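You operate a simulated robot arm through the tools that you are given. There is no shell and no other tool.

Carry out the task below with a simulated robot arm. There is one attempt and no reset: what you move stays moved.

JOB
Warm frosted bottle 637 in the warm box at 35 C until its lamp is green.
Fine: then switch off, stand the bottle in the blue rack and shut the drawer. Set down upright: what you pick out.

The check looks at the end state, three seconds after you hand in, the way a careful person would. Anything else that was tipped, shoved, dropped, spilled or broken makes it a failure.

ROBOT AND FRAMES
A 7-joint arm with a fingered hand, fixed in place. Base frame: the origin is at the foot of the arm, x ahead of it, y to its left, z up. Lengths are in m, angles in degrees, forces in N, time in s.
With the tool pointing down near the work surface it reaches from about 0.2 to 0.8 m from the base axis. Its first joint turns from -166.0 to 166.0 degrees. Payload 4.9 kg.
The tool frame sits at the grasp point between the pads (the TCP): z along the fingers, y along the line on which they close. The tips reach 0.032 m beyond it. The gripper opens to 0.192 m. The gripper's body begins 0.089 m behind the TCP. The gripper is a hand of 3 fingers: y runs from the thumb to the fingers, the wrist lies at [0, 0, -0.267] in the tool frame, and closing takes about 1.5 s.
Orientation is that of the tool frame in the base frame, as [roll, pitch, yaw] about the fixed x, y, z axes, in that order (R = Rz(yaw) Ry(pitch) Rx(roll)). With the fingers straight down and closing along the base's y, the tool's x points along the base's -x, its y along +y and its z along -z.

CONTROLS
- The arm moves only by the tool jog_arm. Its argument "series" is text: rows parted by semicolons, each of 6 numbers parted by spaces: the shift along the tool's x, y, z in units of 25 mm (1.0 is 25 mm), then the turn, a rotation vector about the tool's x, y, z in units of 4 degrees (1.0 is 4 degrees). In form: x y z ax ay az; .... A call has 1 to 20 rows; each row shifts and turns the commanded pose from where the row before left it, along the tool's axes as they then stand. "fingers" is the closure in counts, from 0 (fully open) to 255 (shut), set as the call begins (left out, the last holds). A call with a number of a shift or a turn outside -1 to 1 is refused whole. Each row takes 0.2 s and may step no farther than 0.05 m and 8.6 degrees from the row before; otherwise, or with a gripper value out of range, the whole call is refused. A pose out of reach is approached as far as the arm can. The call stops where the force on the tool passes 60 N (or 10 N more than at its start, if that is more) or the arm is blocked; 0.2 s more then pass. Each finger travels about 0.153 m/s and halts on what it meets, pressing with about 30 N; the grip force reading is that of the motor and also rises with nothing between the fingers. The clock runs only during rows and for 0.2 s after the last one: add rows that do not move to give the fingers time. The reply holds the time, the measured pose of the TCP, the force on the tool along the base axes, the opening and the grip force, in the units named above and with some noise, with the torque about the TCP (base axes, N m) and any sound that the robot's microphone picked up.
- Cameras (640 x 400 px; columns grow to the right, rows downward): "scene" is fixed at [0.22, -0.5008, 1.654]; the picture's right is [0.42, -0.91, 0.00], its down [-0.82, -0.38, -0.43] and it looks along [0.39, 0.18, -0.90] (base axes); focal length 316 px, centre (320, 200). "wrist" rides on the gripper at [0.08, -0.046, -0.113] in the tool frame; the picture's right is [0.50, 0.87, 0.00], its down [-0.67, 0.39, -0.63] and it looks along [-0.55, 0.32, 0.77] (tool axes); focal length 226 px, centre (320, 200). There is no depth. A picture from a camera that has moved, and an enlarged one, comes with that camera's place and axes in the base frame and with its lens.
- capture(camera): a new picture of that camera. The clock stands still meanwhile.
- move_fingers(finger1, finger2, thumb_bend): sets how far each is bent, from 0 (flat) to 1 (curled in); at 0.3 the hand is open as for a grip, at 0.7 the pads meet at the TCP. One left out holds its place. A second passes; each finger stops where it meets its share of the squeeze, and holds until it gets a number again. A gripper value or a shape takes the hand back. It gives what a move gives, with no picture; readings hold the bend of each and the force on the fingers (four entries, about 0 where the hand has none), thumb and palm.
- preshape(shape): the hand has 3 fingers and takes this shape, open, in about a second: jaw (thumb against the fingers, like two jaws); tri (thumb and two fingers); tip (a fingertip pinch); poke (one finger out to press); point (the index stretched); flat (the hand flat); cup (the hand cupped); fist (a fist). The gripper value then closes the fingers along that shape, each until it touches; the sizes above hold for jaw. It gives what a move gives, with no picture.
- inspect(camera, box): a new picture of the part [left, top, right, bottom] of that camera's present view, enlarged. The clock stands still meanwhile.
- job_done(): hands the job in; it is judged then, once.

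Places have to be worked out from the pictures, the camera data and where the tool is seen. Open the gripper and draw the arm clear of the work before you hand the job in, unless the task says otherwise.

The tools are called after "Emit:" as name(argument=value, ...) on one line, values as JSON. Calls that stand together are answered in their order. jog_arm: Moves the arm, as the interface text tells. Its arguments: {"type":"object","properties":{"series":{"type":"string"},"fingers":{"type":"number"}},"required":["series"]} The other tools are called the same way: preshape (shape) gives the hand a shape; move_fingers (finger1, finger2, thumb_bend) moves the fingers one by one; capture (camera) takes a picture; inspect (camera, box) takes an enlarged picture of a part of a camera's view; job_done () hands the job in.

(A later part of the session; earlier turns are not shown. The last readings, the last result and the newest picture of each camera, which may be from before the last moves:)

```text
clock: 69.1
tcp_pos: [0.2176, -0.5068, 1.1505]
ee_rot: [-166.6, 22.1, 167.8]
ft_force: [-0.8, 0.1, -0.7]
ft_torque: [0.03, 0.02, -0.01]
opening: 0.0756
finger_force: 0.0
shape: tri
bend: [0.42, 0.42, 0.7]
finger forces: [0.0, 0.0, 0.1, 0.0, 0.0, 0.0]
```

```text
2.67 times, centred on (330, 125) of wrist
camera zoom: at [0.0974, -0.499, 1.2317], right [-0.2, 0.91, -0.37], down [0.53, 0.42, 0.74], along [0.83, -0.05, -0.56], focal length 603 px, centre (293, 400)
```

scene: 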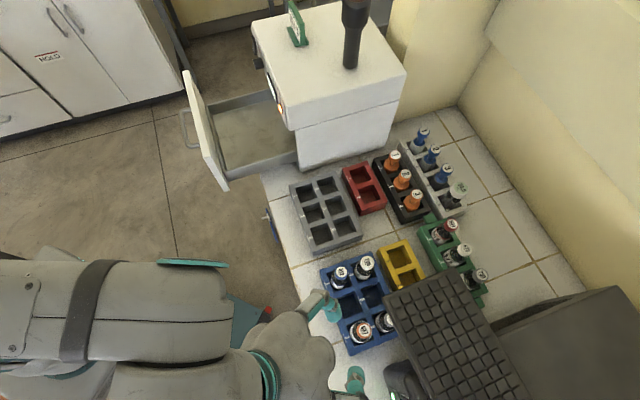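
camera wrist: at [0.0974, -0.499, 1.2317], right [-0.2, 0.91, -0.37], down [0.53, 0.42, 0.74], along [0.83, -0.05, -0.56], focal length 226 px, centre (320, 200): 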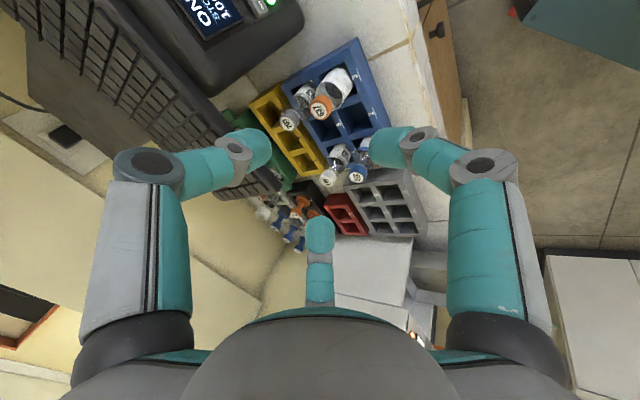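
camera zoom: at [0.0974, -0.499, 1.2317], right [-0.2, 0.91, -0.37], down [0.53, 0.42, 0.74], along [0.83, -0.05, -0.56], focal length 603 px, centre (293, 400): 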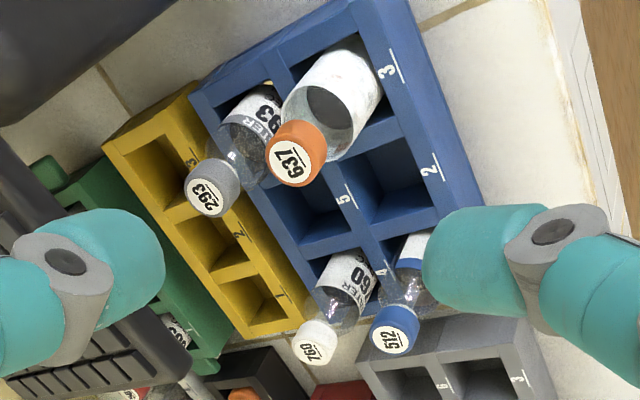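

Measured again, the cap's middle is at e≈-0.198, n≈0.601, z≈0.965. I approach along the tool axis to 6 cm short of the grasp pose.

Emit:
jog_arm(series="-0.041 0.037 0.956 0 0 0; -0.041 0.037 0.956 0 0 0; -0.041 0.037 0.956 0 0 0; -0.041 0.037 0.956 0 0 0; -0.041 0.037 0.956 0 0 0; 0 0 0 0 0 0")

Emit:
capture(camera="wrist")

Emit:
inspect(camera="wrist", box=[240, 60, 400, 220])

Emit:
inspect(camera="scene", box=[280, 230, 460, 400])

```text
clock: 70.5
tcp_pos: [0.2617, -0.5398, 1.043]
ee_rot: [-166.7, 22.1, 167.8]
ft_force: [-0.1, 0.1, -0.6]
ft_torque: [0.04, -0.02, 0.02]
opening: 0.0754
finger_force: 0.1
shape: tri
bend: [0.42, 0.42, 0.7]
finger forces: [0.1, 0.0, 0.0, 0.0, 0.1, 0.0]
```

```text
taken
camera wrist: at [0.1399, -0.532, 1.1247], right [-0.2, 0.91, -0.37], down [0.53, 0.42, 0.74], along [0.83, -0.05, -0.56], focal length 226 px, centre (320, 200)
```

wrist: 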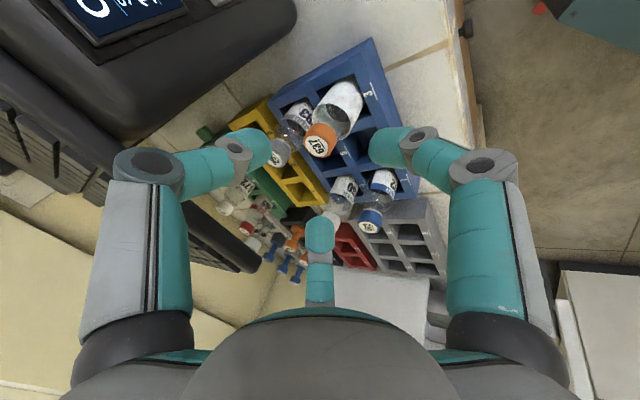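

```text
2.50 times, centred on (320, 140) of wrist
camera zoom: at [0.1399, -0.532, 1.1247], right [-0.2, 0.91, -0.37], down [0.53, 0.42, 0.74], along [0.83, -0.05, -0.56], focal length 565 px, centre (320, 350)
```

zoom: 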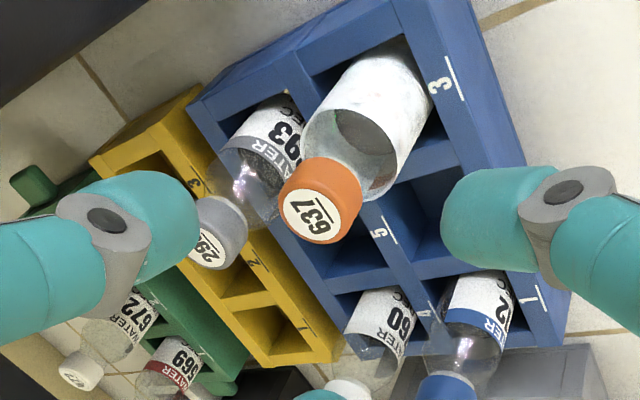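

```text
2.35 times, centred on (370, 315) of scene
camera zoom: at [0.22, -0.5008, 1.654], right [0.42, -0.91, 0.0], down [-0.82, -0.38, -0.43], along [0.39, 0.18, -0.9], focal length 743 px, centre (202, -71)
```

zoom: 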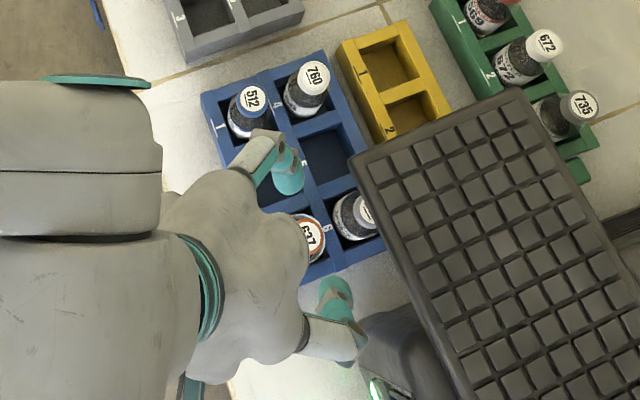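

Alignment is good: the cap's middle projects within a few pixels of the tool axis, and the palm stays clear of the slab. I advance the last 59 mm along the axis.

Emit:
jog_arm(series="0 0 0.472 0 0 0; 0 0 0.472 0 0 0; 0 0 0.472 0 0 0; 0 0 0.472 0 0 0; 0 0 0.472 0 0 0; 0 0 0 0 0 0")

Emit:
capture(camera="wrist")

Emit:
inspect(camera="wrist", box=[220, 100, 420, 280])

Emit:
inspect(camera="scene", box=[280, 230, 460, 400])

```text
clock: 71.9
tcp_pos: [0.2791, -0.5577, 0.9917]
ee_rot: [-166.6, 22.1, 167.8]
ft_force: [-0.1, -0.5, 0.0]
ft_torque: [0.02, 0.0, 0.01]
opening: 0.0756
finger_force: 0.0
shape: tri
bend: [0.42, 0.42, 0.7]
finger forces: [0.0, 0.0, 0.0, 0.0, 0.0, 0.1]
```

```text
taken
camera wrist: at [0.158, -0.5499, 1.0724], right [-0.2, 0.91, -0.37], down [0.53, 0.42, 0.74], along [0.83, -0.05, -0.56], focal length 226 px, centre (320, 200)
```

wrist: 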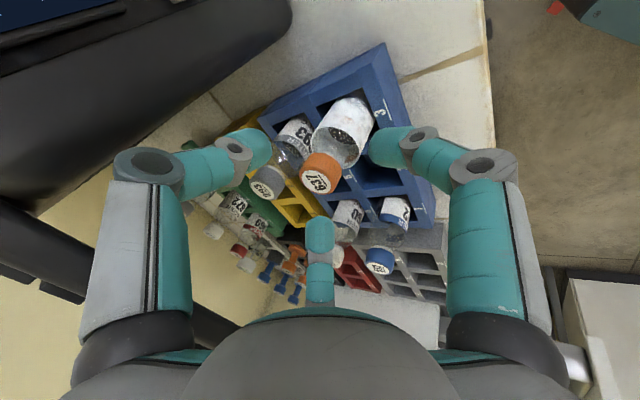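

```text
2.22 times, centred on (320, 190) of wrist
camera zoom: at [0.158, -0.5499, 1.0724], right [-0.2, 0.91, -0.37], down [0.53, 0.42, 0.74], along [0.83, -0.05, -0.56], focal length 502 px, centre (320, 222)
```

zoom: 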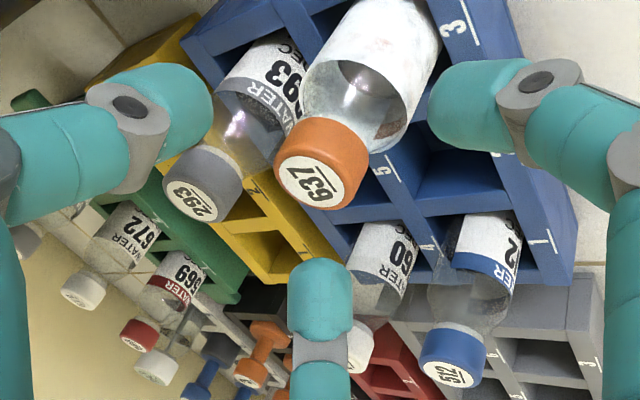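

```text
2.35 times, centred on (370, 315) of scene
camera zoom: at [0.22, -0.5008, 1.654], right [0.42, -0.91, 0.0], down [-0.82, -0.38, -0.43], along [0.39, 0.18, -0.9], focal length 743 px, centre (202, -71)
```

zoom: 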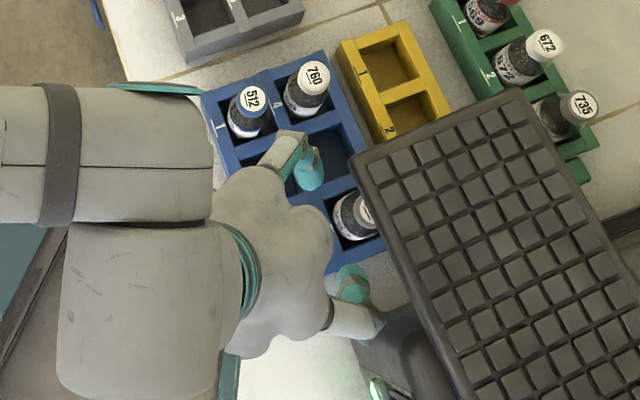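

The three fingertips surround the cap evenly. I close on it.

Emit:
jog_arm(series="0 0 0 0 0 0; 0 0 0 0 0 0; 0 0 0 0 0 0; 0 0 0 0 0 0; 0 0 0 0 0 0; 0 0 0 0 0 0", fingers=255)

Emit:
inspect(camera="wrist", box=[220, 100, 420, 280])

```text
clock: 73.3
tcp_pos: [0.2789, -0.5576, 0.9918]
ee_rot: [-166.6, 22.1, 167.8]
ft_force: [0.8, -0.5, 2.2]
ft_torque: [0.01, -0.04, 0.01]
opening: 0.0236
finger_force: 29.8
shape: tri
bend: [0.75, 0.75, 0.7]
finger forces: [23.3, 24.8, 0.0, 0.0, 25.0, 0.0]
```

```text
2.22 times, centred on (320, 190) of wrist
camera zoom: at [0.1579, -0.5499, 1.0725], right [-0.2, 0.91, -0.37], down [0.53, 0.42, 0.74], along [0.83, -0.05, -0.56], focal length 502 px, centre (320, 222)
```

zoom: 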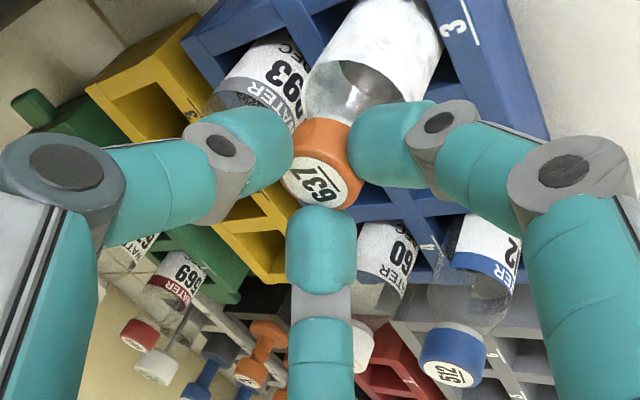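

The cap is held with about 24 N on each finger. I lift straight up 6 cm, slowly.

Emit:
jog_arm(series="-0.075 -0.043 -0.18 0 0 0; -0.15 -0.086 -0.36 0 0 0; -0.15 -0.086 -0.36 0 0 0; -0.15 -0.086 -0.36 0 0 0; -0.15 -0.086 -0.36 0 0 0; -0.15 -0.086 -0.36 0 0 0; -0.075 -0.043 -0.18 0 0 0")

Emit:
capture(camera="wrist")

Emit:
inspect(camera="scene", box=[280, 230, 460, 400])

```text
clock: 74.9
tcp_pos: [0.2798, -0.557, 1.0507]
ee_rot: [-166.8, 22.1, 167.8]
ft_force: [-0.1, 0.1, -1.2]
ft_torque: [0.02, 0.02, 0.0]
opening: 0.0235
finger_force: 30.0
shape: tri
bend: [0.75, 0.75, 0.7]
finger forces: [24.3, 22.6, 0.0, 0.1, 23.7, 0.1]
```

```text
taken
camera wrist: at [0.1586, -0.5499, 1.1325], right [-0.2, 0.91, -0.37], down [0.53, 0.42, 0.74], along [0.83, -0.05, -0.56], focal length 226 px, centre (320, 200)
```

wrist: 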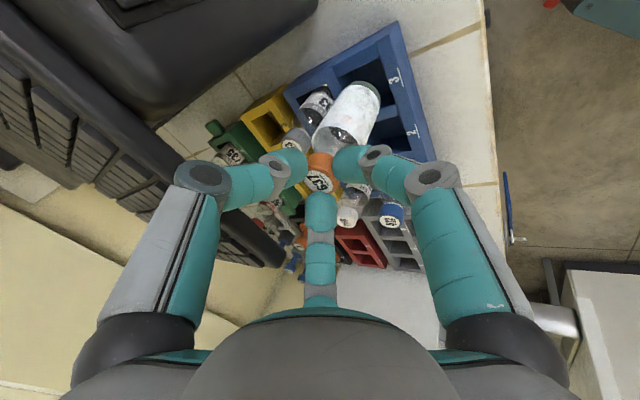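

```text
2.35 times, centred on (370, 315) of scene
camera zoom: at [0.22, -0.5008, 1.654], right [0.42, -0.91, 0.0], down [-0.82, -0.38, -0.43], along [0.39, 0.18, -0.9], focal length 743 px, centre (202, -71)
```

zoom: 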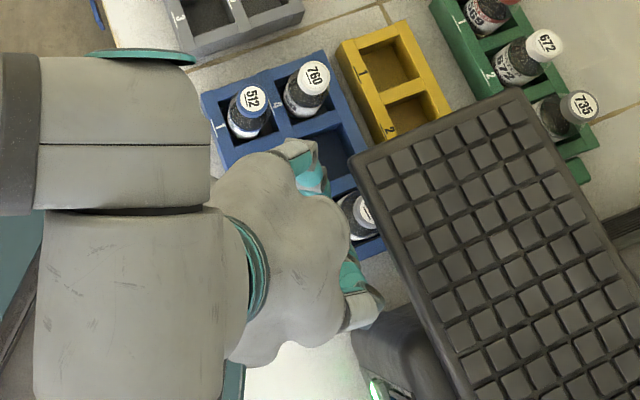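

The bottle is free of the slot and hangs upright. I draw it back away from the slab and then raise it.

Emit:
jog_arm(series="0.748 0.437 -0.406 0 0 0; 0.748 0.437 -0.406 0 0 0; 0.748 0.437 -0.406 0 0 0; 0.748 0.437 -0.406 0 0 0; -0.376 -0.212 -0.902 0 0 0; -0.376 -0.212 -0.902 0 0 0; -0.376 -0.212 -0.902 0 0 0; -0.376 -0.212 -0.902 0 0 0; -0.376 -0.212 -0.902 0 0 0; -0.376 -0.212 -0.902 0 0 0; -0.376 -0.212 -0.902 0 0 0; -0.376 -0.212 -0.902 0 0 0")

Emit:
capture(camera="wrist")

Emit:
capture(camera="scene")

```text
clock: 77.5
tcp_pos: [0.2121, -0.4894, 1.251]
ee_rot: [-166.8, 22.1, 167.7]
ft_force: [0.8, 1.2, -0.2]
ft_torque: [0.02, 0.0, -0.03]
opening: 0.0237
finger_force: 29.8
shape: tri
bend: [0.75, 0.75, 0.7]
finger forces: [23.9, 21.3, 0.0, 0.1, 22.8, 0.1]
```

```text
taken
camera wrist: at [0.0904, -0.4817, 1.3308], right [-0.2, 0.91, -0.37], down [0.53, 0.42, 0.74], along [0.83, -0.05, -0.56], focal length 226 px, centre (320, 200)
```

wrist: 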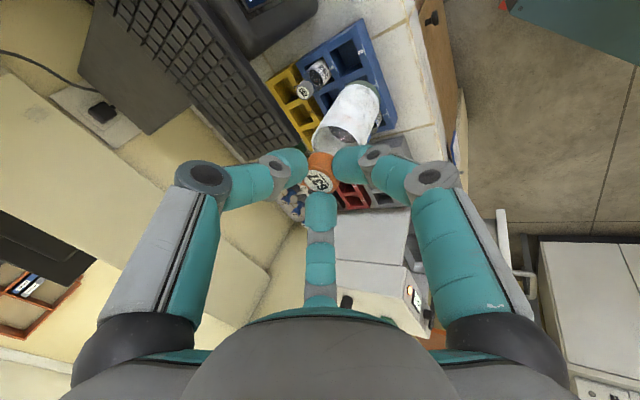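

```text
taken
```

scene: 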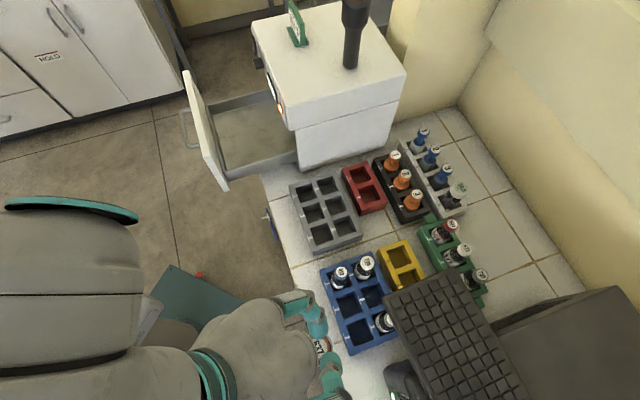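

The bottle hangs nearly vertical in the grip. I carry it sideways along the bench toward the open drawer, above all racks.

Emit:
jog_arm(series="-0.2 0.345 0 0 0 0; -0.4 0.69 0 0 0 0; -0.5 0.865 0 0 0 0; -0.5 0.865 0 0 0 0; -0.5 0.865 0 0 0 0; -0.5 0.865 0 0 0 0; -0.5 0.865 0 0 0 0; -0.5 0.865 0 0 0 0; -0.5 0.865 0 0 0 0; -0.5 0.865 0 0 0 0; -0.5 0.865 0 0 0 0; -0.5 0.865 0 0 0 0; -0.5 0.865 0 0 0 0; -0.5 0.865 0 0 0 0; -0.5 0.865 0 0 0 0; -0.5 0.865 0 0 0 0; -0.4 0.69 0 0 0 0; -0.2 0.345 0 0 0 0")

Emit:
capture(camera="wrist")

Emit:
capture(camera="scene")

```text
clock: 81.3
tcp_pos: [0.5002, -0.2002, 1.2528]
ee_rot: [-166.5, 22.1, 167.8]
ft_force: [-0.7, 0.3, -0.8]
ft_torque: [0.02, 0.0, 0.04]
opening: 0.0198
finger_force: 30.2
shape: tri
bend: [0.77, 0.77, 0.67]
finger forces: [0.0, 0.1, 0.0, 0.0, 0.1, 0.0]
```

```text
taken
camera wrist: at [0.3796, -0.1919, 1.3326], right [-0.2, 0.91, -0.37], down [0.53, 0.42, 0.74], along [0.83, -0.05, -0.56], focal length 226 px, centre (320, 200)
```

wrist: 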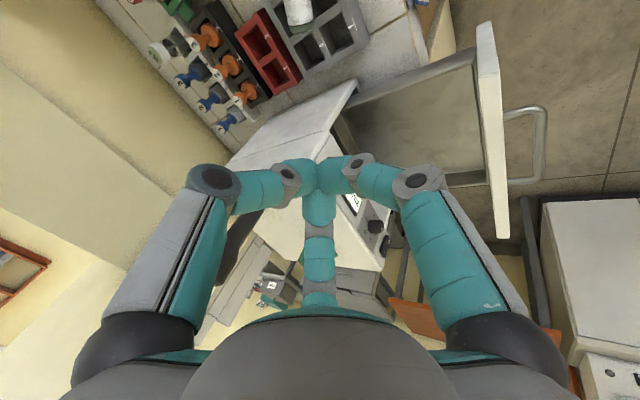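

```text
taken
```

scene: 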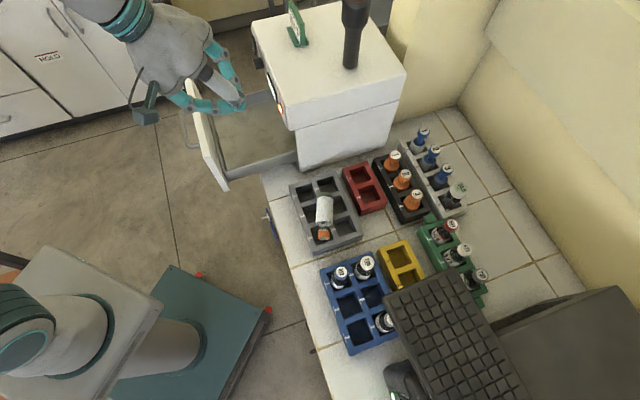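

The bottle slipped out of the grip on the way and now lies on the gray rack. I look closely before deciding how to recover it.

Emit:
inspect(camera="scene", box=[270, 150, 390, 270])

Emit:
inspect(camera="wrist", box=[230, 0, 420, 120])

```text
3.33 times, centred on (330, 210) of scene
camera zoom: at [0.22, -0.5008, 1.654], right [0.42, -0.91, 0.0], down [-0.82, -0.38, -0.43], along [0.39, 0.18, -0.9], focal length 1053 px, centre (287, 167)
```

zoom: 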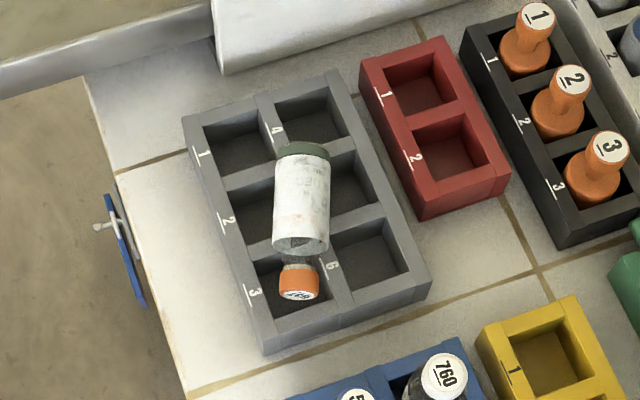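

```text
3.33 times, centred on (325, 60) of wrist
camera zoom: at [0.3796, -0.1919, 1.3326], right [-0.2, 0.91, -0.37], down [0.53, 0.42, 0.74], along [0.83, -0.05, -0.56], focal length 754 px, centre (303, 667)
```

zoom: 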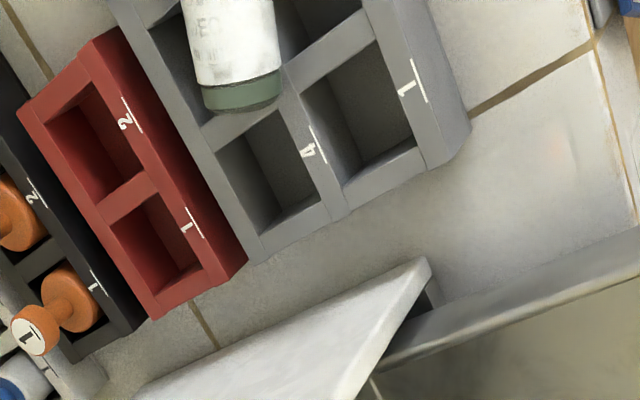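

The bottle looks intact, lying nearly flat across the gray rack with its cap over slot 3. Before planning the pick-up I check how the jaw shape closes, here in free air.

Emit:
preshape(shape="jaw")

Emit:
jog_arm(series="0 0 0 0 0 0; 0 0 0 0 0 0; 0 0 0 0 0 0; 0 0 0 0 0 0; 0 0 0 0 0 0", fingers=180)

Emit:
capture(camera="wrist")

Emit:
capture(camera="scene")

```text
clock: 82.2
tcp_pos: [0.5009, -0.1997, 1.2511]
ee_rot: [-166.7, 22.1, 167.8]
ft_force: [-0.1, 0.0, 0.4]
ft_torque: [0.0, -0.01, -0.02]
opening: 0.1919
finger_force: 0.1
shape: jaw
bend: [0.3, 0.3, 0.3]
finger forces: [0.1, 0.0, 0.1, 0.0, 0.1, 0.0]
```

```text
clock: 83.4
tcp_pos: [0.5006, -0.1993, 1.2523]
ee_rot: [-166.7, 22.0, 167.8]
ft_force: [-0.2, 0.0, -0.3]
ft_torque: [0.03, 0.0, -0.02]
opening: 0.0569
finger_force: 0.1
shape: jaw
bend: [0.79, 0.79, 0.7]
finger forces: [0.0, 0.0, 0.1, 0.1, 0.0, 0.1]
```

```text
taken
camera wrist: at [0.3795, -0.1919, 1.3326], right [-0.2, 0.91, -0.37], down [0.53, 0.42, 0.74], along [0.83, -0.05, -0.56], focal length 226 px, centre (320, 200)
```

wrist: 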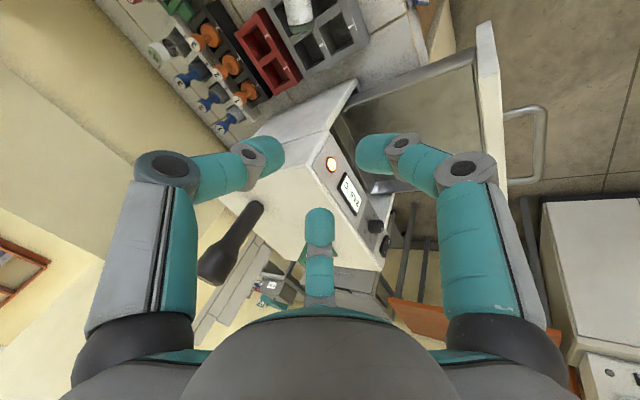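

```text
taken
```

scene: 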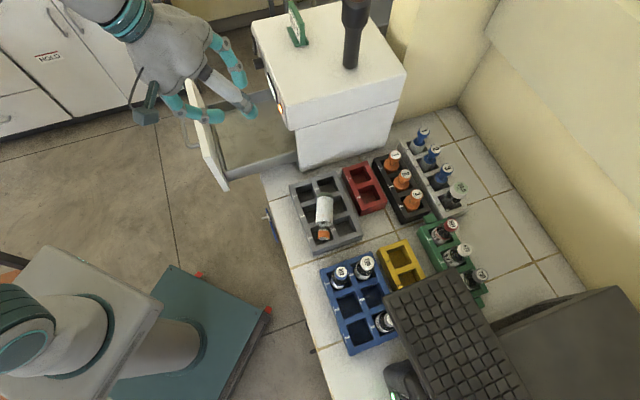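

All hand shapes close centrally, so for the lying bottle I will use a grip with the thumb on the cap end and two fingers on the sides. I bring the hand back to vertical and turn the thumb toward the cap direction, opening fully.

Emit:
jog_arm(series="0 0 0 -0.5208 0.902 0; 0 0 0 -0.5208 0.902 0; 0 0 0 -0.5208 0.902 0; 0 0 0 -0.5208 0.902 0; 0 0 0 -0.5208 0.902 0; 0 0 0 -0.5208 0.902 0; 0 0 0 0 0 1; 0 0 0 0 0 1; 0 0 0 0 0 1; 0 0 0 0 0 1; 0 0 0 0 0 1; 0 0 0 0 0 1; 0 0 0 0 0 1; 0 0 0 0 0 1; 0 0 0 0 0 1; 0 0 0 0 0 1; 0 0 0 0 0 1; 0 0 0 0 0 1; 0 0 0 0 0 1; 0 0 0 0 0 0.25", fingers=0)

Emit:
capture(camera="wrist")

```text
clock: 87.6
tcp_pos: [0.5009, -0.1995, 1.253]
ee_rot: [179.7, 0.8, 112.1]
ft_force: [-0.1, 0.3, -0.3]
ft_torque: [0.04, 0.01, -0.01]
opening: 0.1917
finger_force: 0.1
shape: jaw
bend: [0.3, 0.3, 0.3]
finger forces: [0.0, 0.0, 0.0, 0.1, 0.0, 0.1]
```

```text
taken
camera wrist: at [0.4256, -0.1416, 1.3633], right [0.61, 0.79, 0.0], down [0.61, -0.47, 0.64], along [0.51, -0.39, -0.77], focal length 226 px, centre (320, 200)
```

wrist: 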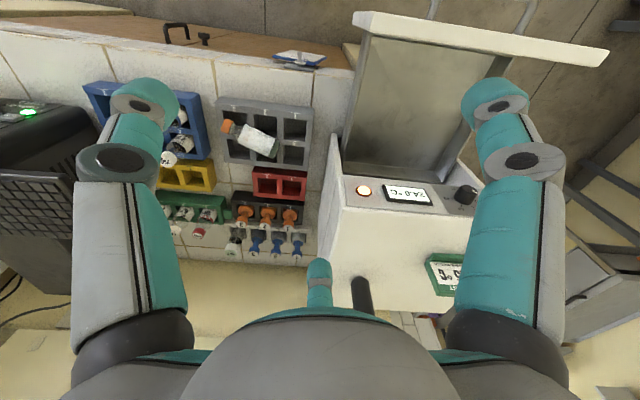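

The bottle is in view; I zoom in to measure how it lies.

Emit:
inspect(camera="wrist", box=[200, 80, 330, 200])

Emit:
inspect(camera="wrist", box=[330, 160, 490, 220])

```text
3.33 times, centred on (265, 140) of wrist
camera zoom: at [0.4256, -0.1416, 1.3633], right [0.61, 0.79, 0.0], down [0.61, -0.47, 0.64], along [0.51, -0.39, -0.77], focal length 754 px, centre (503, 400)
```

zoom: 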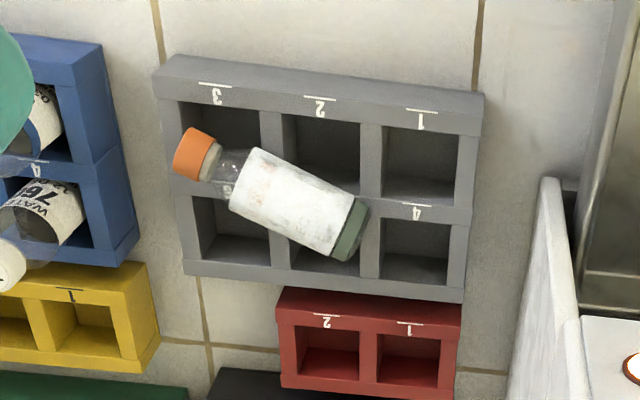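

```text
4.00 times, centred on (410, 190) of wrist
camera zoom: at [0.4256, -0.1416, 1.3633], right [0.61, 0.79, 0.0], down [0.61, -0.47, 0.64], along [0.51, -0.39, -0.77], focal length 904 px, centre (-40, 240)
```

zoom: 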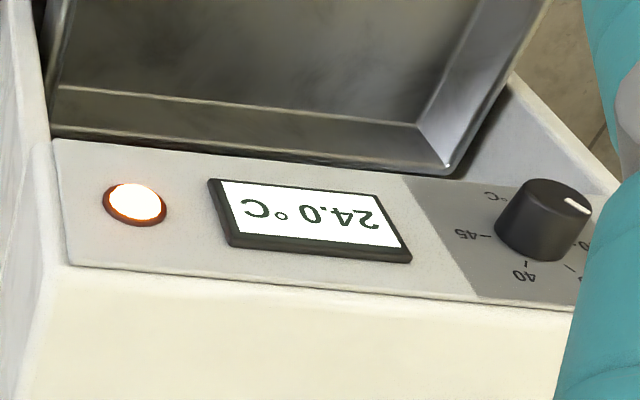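

The bottle lies flat, from base at (e 0.130, n 0.644) to cap at (e 0.029, n 0.604), and the thumb already points along it. I move over the bottle's upper body with a moderate opening and stop about 10 cm above.

Emit:
jog_arm(series="0 0 0 0.083 0.196 0; -0.76 -0.393 0.902 0 0 0; -0.76 -0.393 0.902 0 0 0; -0.76 -0.393 0.902 0 0 0; -0.76 -0.393 0.902 0 0 0; -0.76 -0.393 0.902 0 0 0; -0.76 -0.393 0.902 0 0 0; -0.76 -0.393 0.902 0 0 0; -0.76 -0.393 0.902 0 0 0; -0.76 -0.393 0.902 0 0 0; 0 0 0 0 0 0", fingers=100)

Emit:
capture(camera="wrist")

Emit:
inspect(camera="scene", box=[270, 150, 390, 270])

```text
clock: 90.0
tcp_pos: [0.4838, -0.3913, 1.0479]
ee_rot: [179.8, -0.2, 112.2]
ft_force: [-0.6, 0.5, 0.2]
ft_torque: [0.0, -0.01, 0.03]
opening: 0.1172
finger_force: 0.1
shape: jaw
bend: [0.32, 0.32, 0.7]
finger forces: [0.0, 0.1, 0.1, 0.1, 0.1, 0.0]
```

```text
taken
camera wrist: at [0.4094, -0.3338, 1.1611], right [0.61, 0.79, 0.0], down [0.61, -0.48, 0.63], along [0.5, -0.38, -0.78], focal length 226 px, centre (320, 200)
```

wrist: 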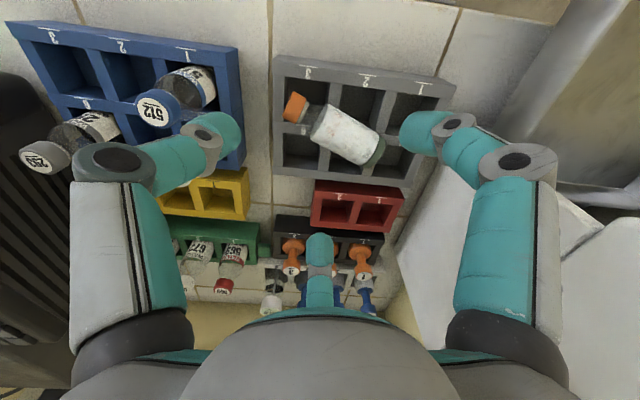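

```text
3.33 times, centred on (330, 210) of scene
camera zoom: at [0.22, -0.5008, 1.654], right [0.42, -0.91, 0.0], down [-0.82, -0.38, -0.43], along [0.39, 0.18, -0.9], focal length 1053 px, centre (287, 167)
```

zoom: 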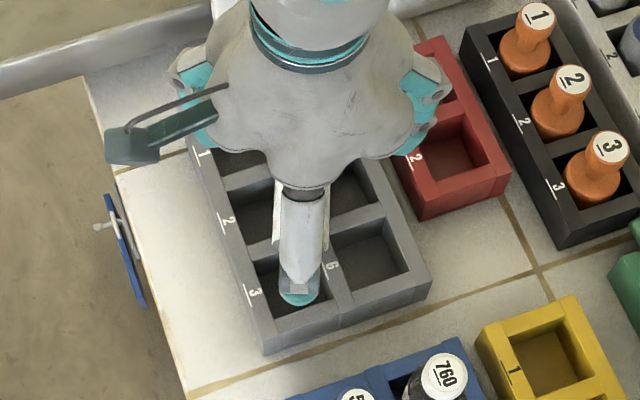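

I zoom in on the bottle from here to refine its pose.

Emit:
inspect(camera="wrist", box=[250, 50, 430, 210])

```text
2.50 times, centred on (340, 130) of wrist
camera zoom: at [0.4094, -0.3338, 1.1611], right [0.61, 0.79, 0.0], down [0.61, -0.48, 0.63], along [0.5, -0.38, -0.78], focal length 565 px, centre (270, 375)
```

zoom: 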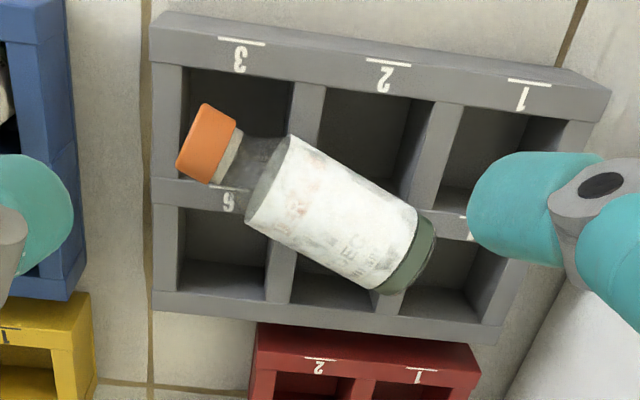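

Refined: cap end at (0.031, 0.600), base at (0.138, 0.641), axis height ≈0.921. I correct 5 mm sideways and lower 8 cm over the bottle's shoulder.

Emit:
jog_arm(series="0.2 0 0 0 0 0.4; 0 0 0.8 0 0 0; 0 0 0.8 0 0 0; 0 0 0.8 0 0 0; 0 0 0.8 0 0 0; 0 0 0 0 0 0")

Emit:
capture(camera="wrist")

Emit:
inspect(camera="wrist", box=[200, 60, 420, 240])

```text
clock: 91.4
tcp_pos: [0.4812, -0.3841, 0.9679]
ee_rot: [179.9, -0.1, 110.6]
ft_force: [0.0, -0.7, 0.5]
ft_torque: [0.02, -0.03, 0.0]
opening: 0.1173
finger_force: 0.1
shape: jaw
bend: [0.32, 0.32, 0.7]
finger forces: [0.0, 0.0, 0.1, 0.0, 0.0, 0.1]
```

```text
taken
camera wrist: at [0.4092, -0.3261, 1.0805], right [0.64, 0.77, 0.0], down [0.6, -0.49, 0.63], along [0.49, -0.4, -0.78], focal length 226 px, centre (320, 200)
```

wrist: 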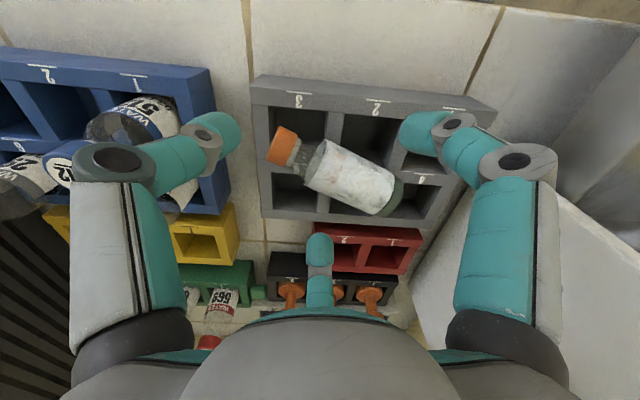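

```text
2.22 times, centred on (310, 150) of wrist
camera zoom: at [0.4092, -0.3261, 1.0805], right [0.64, 0.77, 0.0], down [0.6, -0.49, 0.63], along [0.49, -0.4, -0.78], focal length 502 px, centre (342, 311)
```

zoom: 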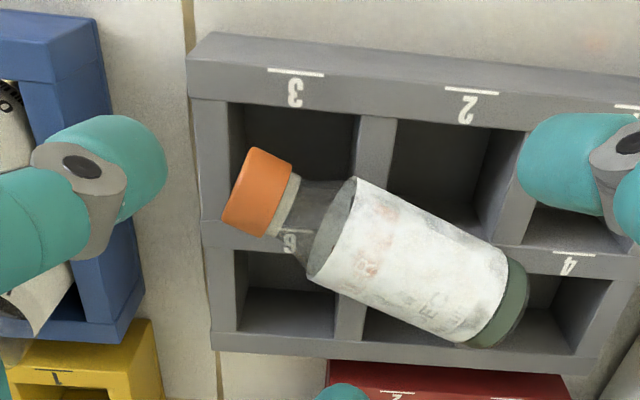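

Everything lines up; I lower the final 2 cm in small steps.

Emit:
jog_arm(series="-0.107 0 0.2 0 0 0; 0 0 0.2 0 0 0; 0 0 0.2 0 0 0; 0 0 0.2 0 0 0; 0 0 0 0 0 0")

Emit:
inspect(camera="wrist", box=[180, 60, 460, 260])

Emit:
inspect(camera="scene", box=[270, 150, 390, 270])

```text
clock: 92.6
tcp_pos: [0.4828, -0.3871, 0.9477]
ee_rot: [179.9, -0.2, 110.6]
ft_force: [0.1, 0.5, 0.8]
ft_torque: [0.01, -0.02, 0.0]
opening: 0.1173
finger_force: 0.0
shape: jaw
bend: [0.32, 0.32, 0.7]
finger forces: [0.0, 0.0, 0.0, 0.0, 0.1, 0.1]
```

```text
2.00 times, centred on (320, 160) of wrist
camera zoom: at [0.4103, -0.3288, 1.0601], right [0.64, 0.77, 0.0], down [0.6, -0.5, 0.63], along [0.49, -0.4, -0.78], focal length 452 px, centre (320, 280)
```

zoom: 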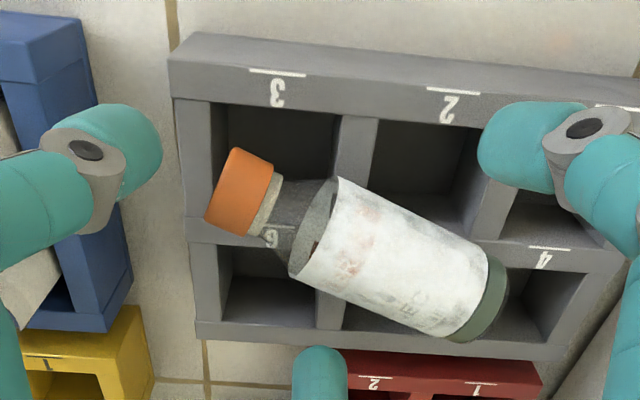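

```text
3.33 times, centred on (330, 210) of scene
camera zoom: at [0.22, -0.5008, 1.654], right [0.42, -0.91, 0.0], down [-0.82, -0.38, -0.43], along [0.39, 0.18, -0.9], focal length 1053 px, centre (287, 167)
```

zoom: 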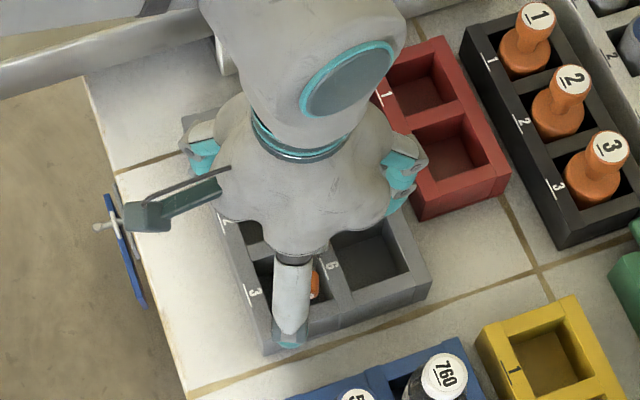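

The fingertips are level with the bottle's axis, with no contact yet. I close the hand: thumb onto the cap end, fingers onto both sides.

Emit:
jog_arm(series="0 0 0 0 0 0; 0 0 0 0 0 0; 0 0 0 0 0 0; 0 0 0 0 0 0; 0 0 0 0 0 0; 0 0 0 0 0 0; 0 0 0 0 0 0", fingers=255)

Emit:
capture(camera="wrist")

Emit:
inspect(camera="wrist", box=[180, 60, 460, 260])

```text
clock: 94.2
tcp_pos: [0.4812, -0.3876, 0.9484]
ee_rot: [179.8, -0.2, 110.6]
ft_force: [-10.3, -5.1, 4.1]
ft_torque: [0.01, -0.03, -0.03]
opening: 0.0019
finger_force: 29.4
shape: jaw
bend: [0.78, 0.78, 0.75]
finger forces: [0.0, 0.0, 0.0, 0.1, 12.3, 0.0]
```

```text
taken
camera wrist: at [0.41, -0.329, 1.0605], right [0.64, 0.77, 0.0], down [0.6, -0.49, 0.63], along [0.49, -0.4, -0.78], focal length 226 px, centre (320, 200)
```

wrist: 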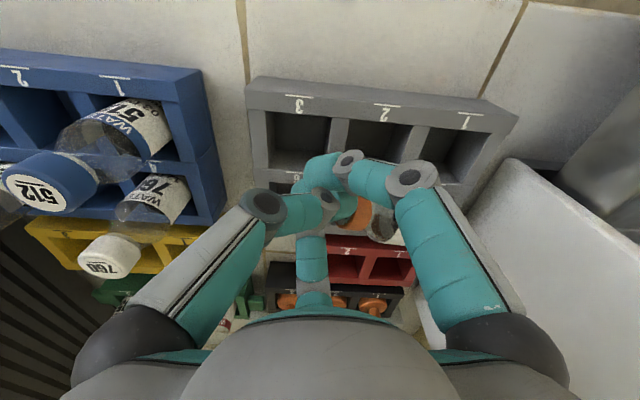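

```text
2.00 times, centred on (320, 160) of wrist
camera zoom: at [0.41, -0.329, 1.0605], right [0.64, 0.77, 0.0], down [0.6, -0.49, 0.63], along [0.49, -0.4, -0.78], focal length 452 px, centre (320, 280)
```

zoom: 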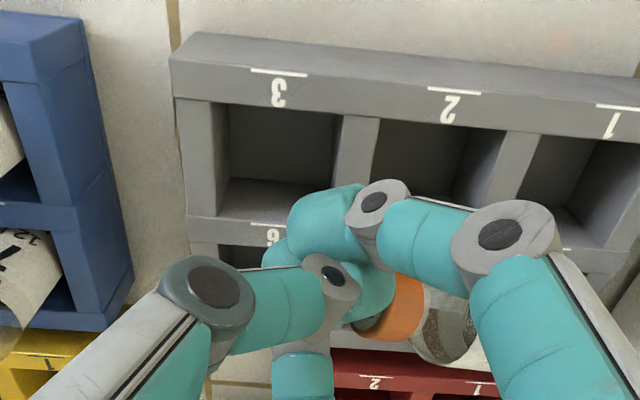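

The bottle slid away as the fingers closed; the grip missed it. I open gently, rise, and look again.

Emit:
jog_arm(series="0 0 0 0 0 0; 0 0 0 0 0 0; 0 0 0 0 0 0; 0 0 0 0 0 0; 0 0 0 0 0 0", fingers=120)

Emit:
capture(camera="wrist")

Emit:
inspect(camera="scene", box=[270, 130, 410, 270])

```text
clock: 95.4
tcp_pos: [0.4817, -0.3867, 0.9481]
ee_rot: [179.9, -0.3, 110.6]
ft_force: [0.5, -0.7, 0.4]
ft_torque: [0.01, -0.01, 0.01]
opening: 0.101
finger_force: 0.0
shape: jaw
bend: [0.35, 0.35, 0.7]
finger forces: [0.1, 0.0, 0.1, 0.1, 0.1, 0.1]
```

```text
taken
camera wrist: at [0.4103, -0.3288, 1.0603], right [0.64, 0.77, 0.0], down [0.6, -0.49, 0.63], along [0.49, -0.4, -0.78], focal length 226 px, centre (320, 200)
```

wrist: 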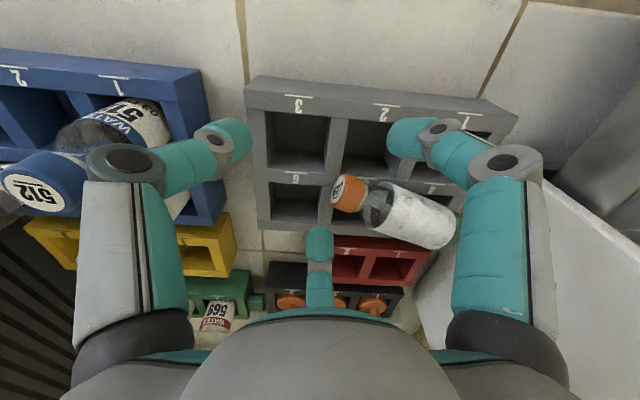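

```text
2.86 times, centred on (340, 200) of scene
camera zoom: at [0.22, -0.5008, 1.654], right [0.42, -0.91, 0.0], down [-0.82, -0.38, -0.43], along [0.39, 0.18, -0.9], focal length 902 px, centre (263, 200)
```

zoom: 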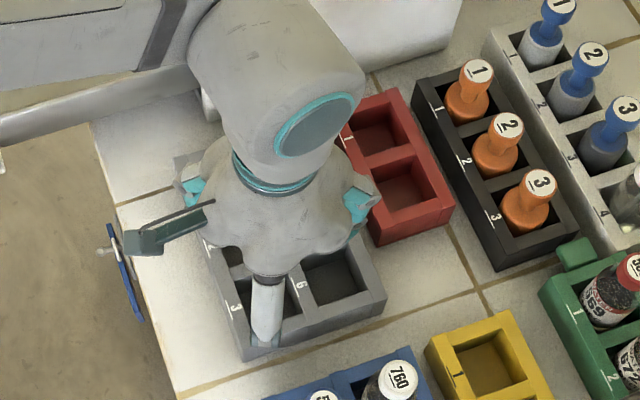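

The bottle only slid about 5 cm toward the box and still lies on the gray rack. I zoom in on its new pose.

Emit:
inspect(camera="wrist", box=[240, 60, 520, 270])

```text
1.90 times, centred on (380, 165) of wrist
camera zoom: at [0.4103, -0.3288, 1.0603], right [0.64, 0.77, 0.0], down [0.6, -0.49, 0.63], along [0.49, -0.4, -0.78], focal length 431 px, centre (206, 267)
```

zoom: 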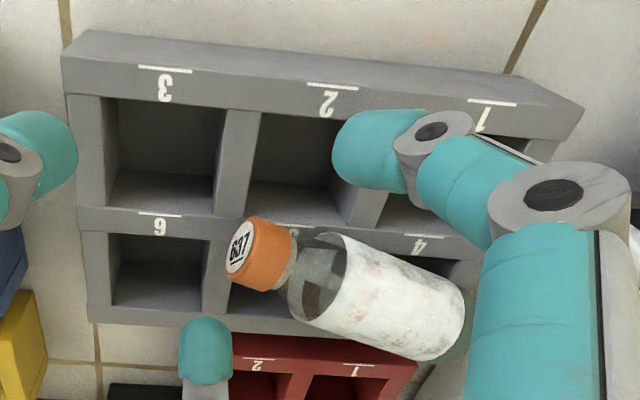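

I rise 12 cm to see the whole bottle.

Emit:
jog_arm(series="0 0 -0.5 0 0 0; 0 0 -0.9 0 0 0; 0 0 -0.9 0 0 0; 0 0 -0.9 0 0 0; 0 0 -0.9 0 0 0; 0 0 -0.9 0 0 0; 0 0 0 0 0 0")

Emit:
capture(camera="wrist")

Emit:
inspect(camera="wrist", box=[260, 60, 460, 230])

Emit:
inspect(camera="scene", box=[270, 130, 410, 270])

```text
clock: 97.0
tcp_pos: [0.4825, -0.3875, 1.073]
ee_rot: [179.9, -0.3, 110.6]
ft_force: [1.1, -0.2, -0.1]
ft_torque: [0.0, -0.01, -0.01]
opening: 0.1011
finger_force: 0.0
shape: jaw
bend: [0.35, 0.35, 0.7]
finger forces: [0.0, 0.0, 0.0, 0.1, 0.0, 0.0]
```

```text
taken
camera wrist: at [0.4103, -0.3297, 1.1857], right [0.64, 0.77, 0.0], down [0.6, -0.5, 0.63], along [0.49, -0.4, -0.78], focal length 226 px, centre (320, 200)
```

wrist: 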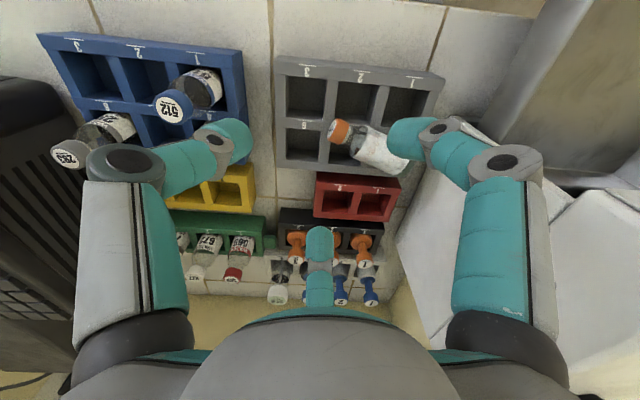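

```text
2.35 times, centred on (360, 145) of wrist
camera zoom: at [0.4103, -0.3297, 1.1857], right [0.64, 0.77, 0.0], down [0.6, -0.5, 0.63], along [0.49, -0.4, -0.78], focal length 532 px, centre (226, 329)
```

zoom: 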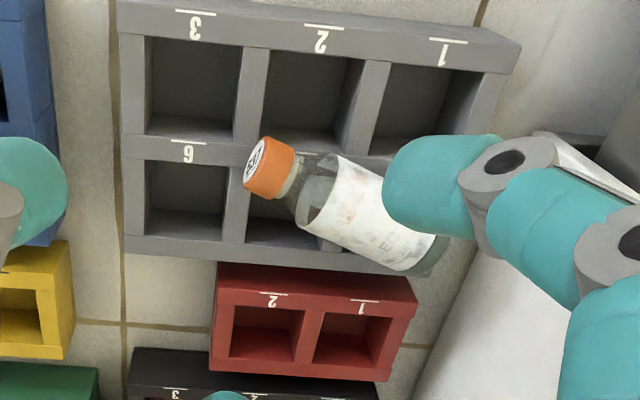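

```text
2.86 times, centred on (340, 200) of scene
camera zoom: at [0.22, -0.5008, 1.654], right [0.42, -0.91, 0.0], down [-0.82, -0.38, -0.43], along [0.39, 0.18, -0.9], focal length 902 px, centre (263, 200)
```

zoom: 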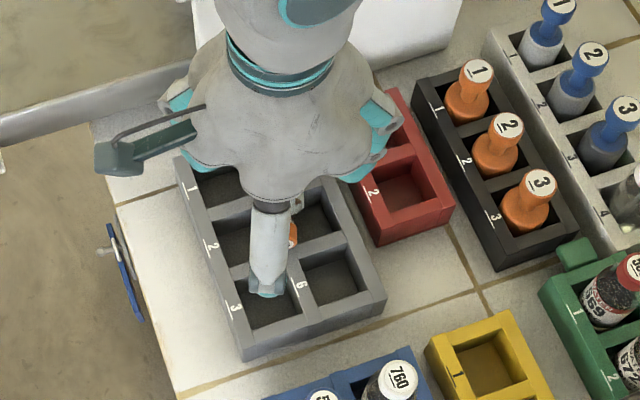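

The finger hides the bottle's base. I shift the hand toward -e to see it fully.

Emit:
jog_arm(series="-0.15 -0.93 -0.5 0 0 0; -0.15 -0.93 -0.5 0 0 0; -0.15 -0.93 -0.5 0 0 0; -0.15 -0.93 -0.5 0 0 0; 0 0 0 0 0 0")

Emit:
capture(camera="wrist")

Emit:
inspect(camera="wrist", box=[300, 60, 500, 230])

Emit:
inspect(camera="scene", box=[270, 130, 410, 270])

```text
clock: 98.2
tcp_pos: [0.401, -0.4357, 1.122]
ee_rot: [179.9, -0.3, 110.6]
ft_force: [-0.9, 0.9, -0.2]
ft_torque: [-0.02, -0.01, -0.01]
opening: 0.1011
finger_force: 0.1
shape: jaw
bend: [0.35, 0.35, 0.7]
finger forces: [0.0, 0.0, 0.1, 0.0, 0.1, 0.0]
```

```text
taken
camera wrist: at [0.3285, -0.3767, 1.2355], right [0.64, 0.77, 0.0], down [0.6, -0.49, 0.63], along [0.49, -0.4, -0.78], focal length 226 px, centre (320, 200)
```

wrist: 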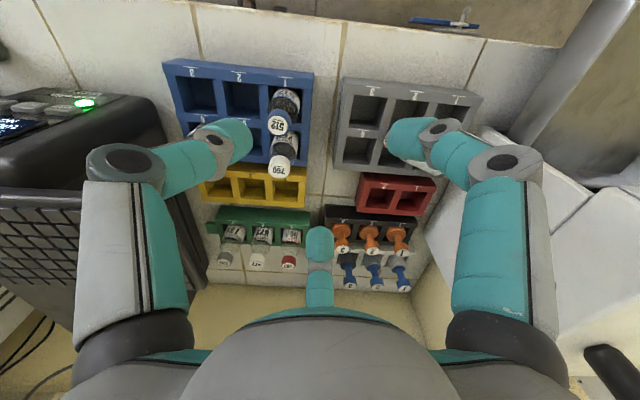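

```text
2.35 times, centred on (400, 145) of wrist
camera zoom: at [0.3285, -0.3767, 1.2355], right [0.64, 0.77, 0.0], down [0.6, -0.49, 0.63], along [0.49, -0.4, -0.78], focal length 532 px, centre (132, 329)
```

zoom: 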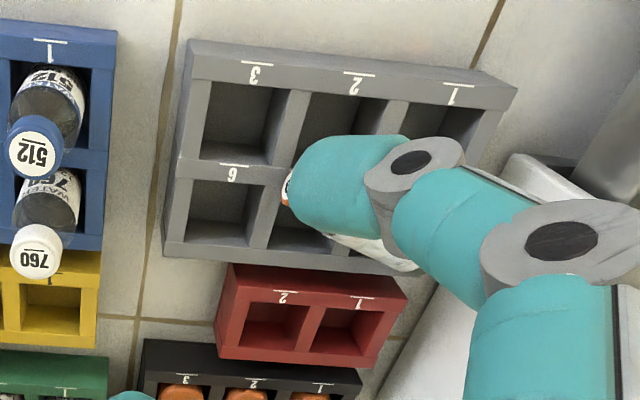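

```text
2.86 times, centred on (340, 200) of scene
camera zoom: at [0.22, -0.5008, 1.654], right [0.42, -0.91, 0.0], down [-0.82, -0.38, -0.43], along [0.39, 0.18, -0.9], focal length 902 px, centre (263, 200)
```

zoom: 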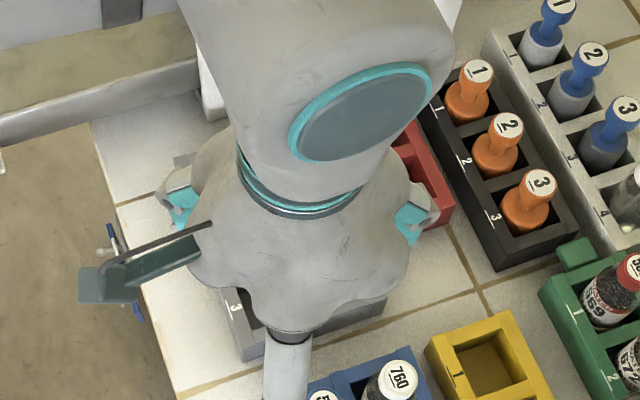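

That hid it even more; I go the other way, toward +e and back toward the robot.

Emit:
jog_arm(series="0.857 0.646 -0.286 0 0 0; 0.857 0.646 -0.286 0 0 0; 0.857 0.646 -0.286 0 0 0; 0.857 0.646 -0.286 0 0 0; 0.857 0.646 -0.286 0 0 0; 0.857 0.646 -0.286 0 0 0; 0.857 0.646 -0.286 0 0 0; 0 0 0 0 0 0", fingers=0)

Emit:
capture(camera="wrist")

Emit:
inspect(camera="wrist", box=[230, 80, 410, 240])

Emit:
inspect(camera="scene", box=[270, 130, 410, 270])

```text
clock: 100.0
tcp_pos: [0.4548, -0.2555, 1.174]
ee_rot: [180.0, -0.3, 110.6]
ft_force: [-0.1, -0.3, -0.8]
ft_torque: [0.0, 0.05, 0.02]
opening: 0.1919
finger_force: 0.1
shape: jaw
bend: [0.3, 0.3, 0.3]
finger forces: [0.0, 0.0, 0.1, 0.0, 0.0, 0.0]
```

```text
taken
camera wrist: at [0.3824, -0.1966, 1.2853], right [0.64, 0.77, 0.0], down [0.6, -0.49, 0.63], along [0.49, -0.4, -0.78], focal length 226 px, centre (320, 200)
```

wrist: 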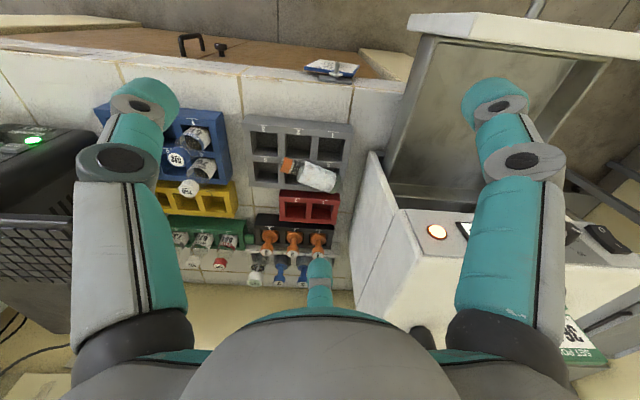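

```text
2.50 times, centred on (320, 160) of wrist
camera zoom: at [0.3824, -0.1966, 1.2853], right [0.64, 0.77, 0.0], down [0.6, -0.49, 0.63], along [0.49, -0.4, -0.78], focal length 565 px, centre (320, 300)
```

zoom: 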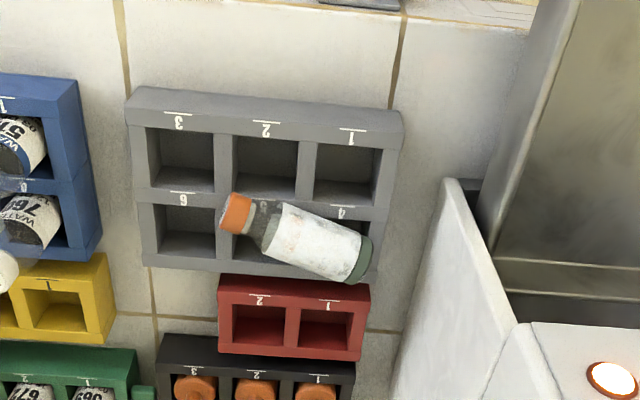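

```text
2.86 times, centred on (340, 200) of scene
camera zoom: at [0.22, -0.5008, 1.654], right [0.42, -0.91, 0.0], down [-0.82, -0.38, -0.43], along [0.39, 0.18, -0.9], focal length 902 px, centre (263, 200)
```

zoom: 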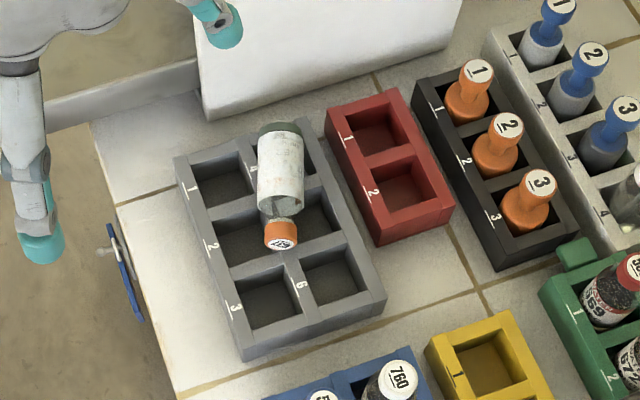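

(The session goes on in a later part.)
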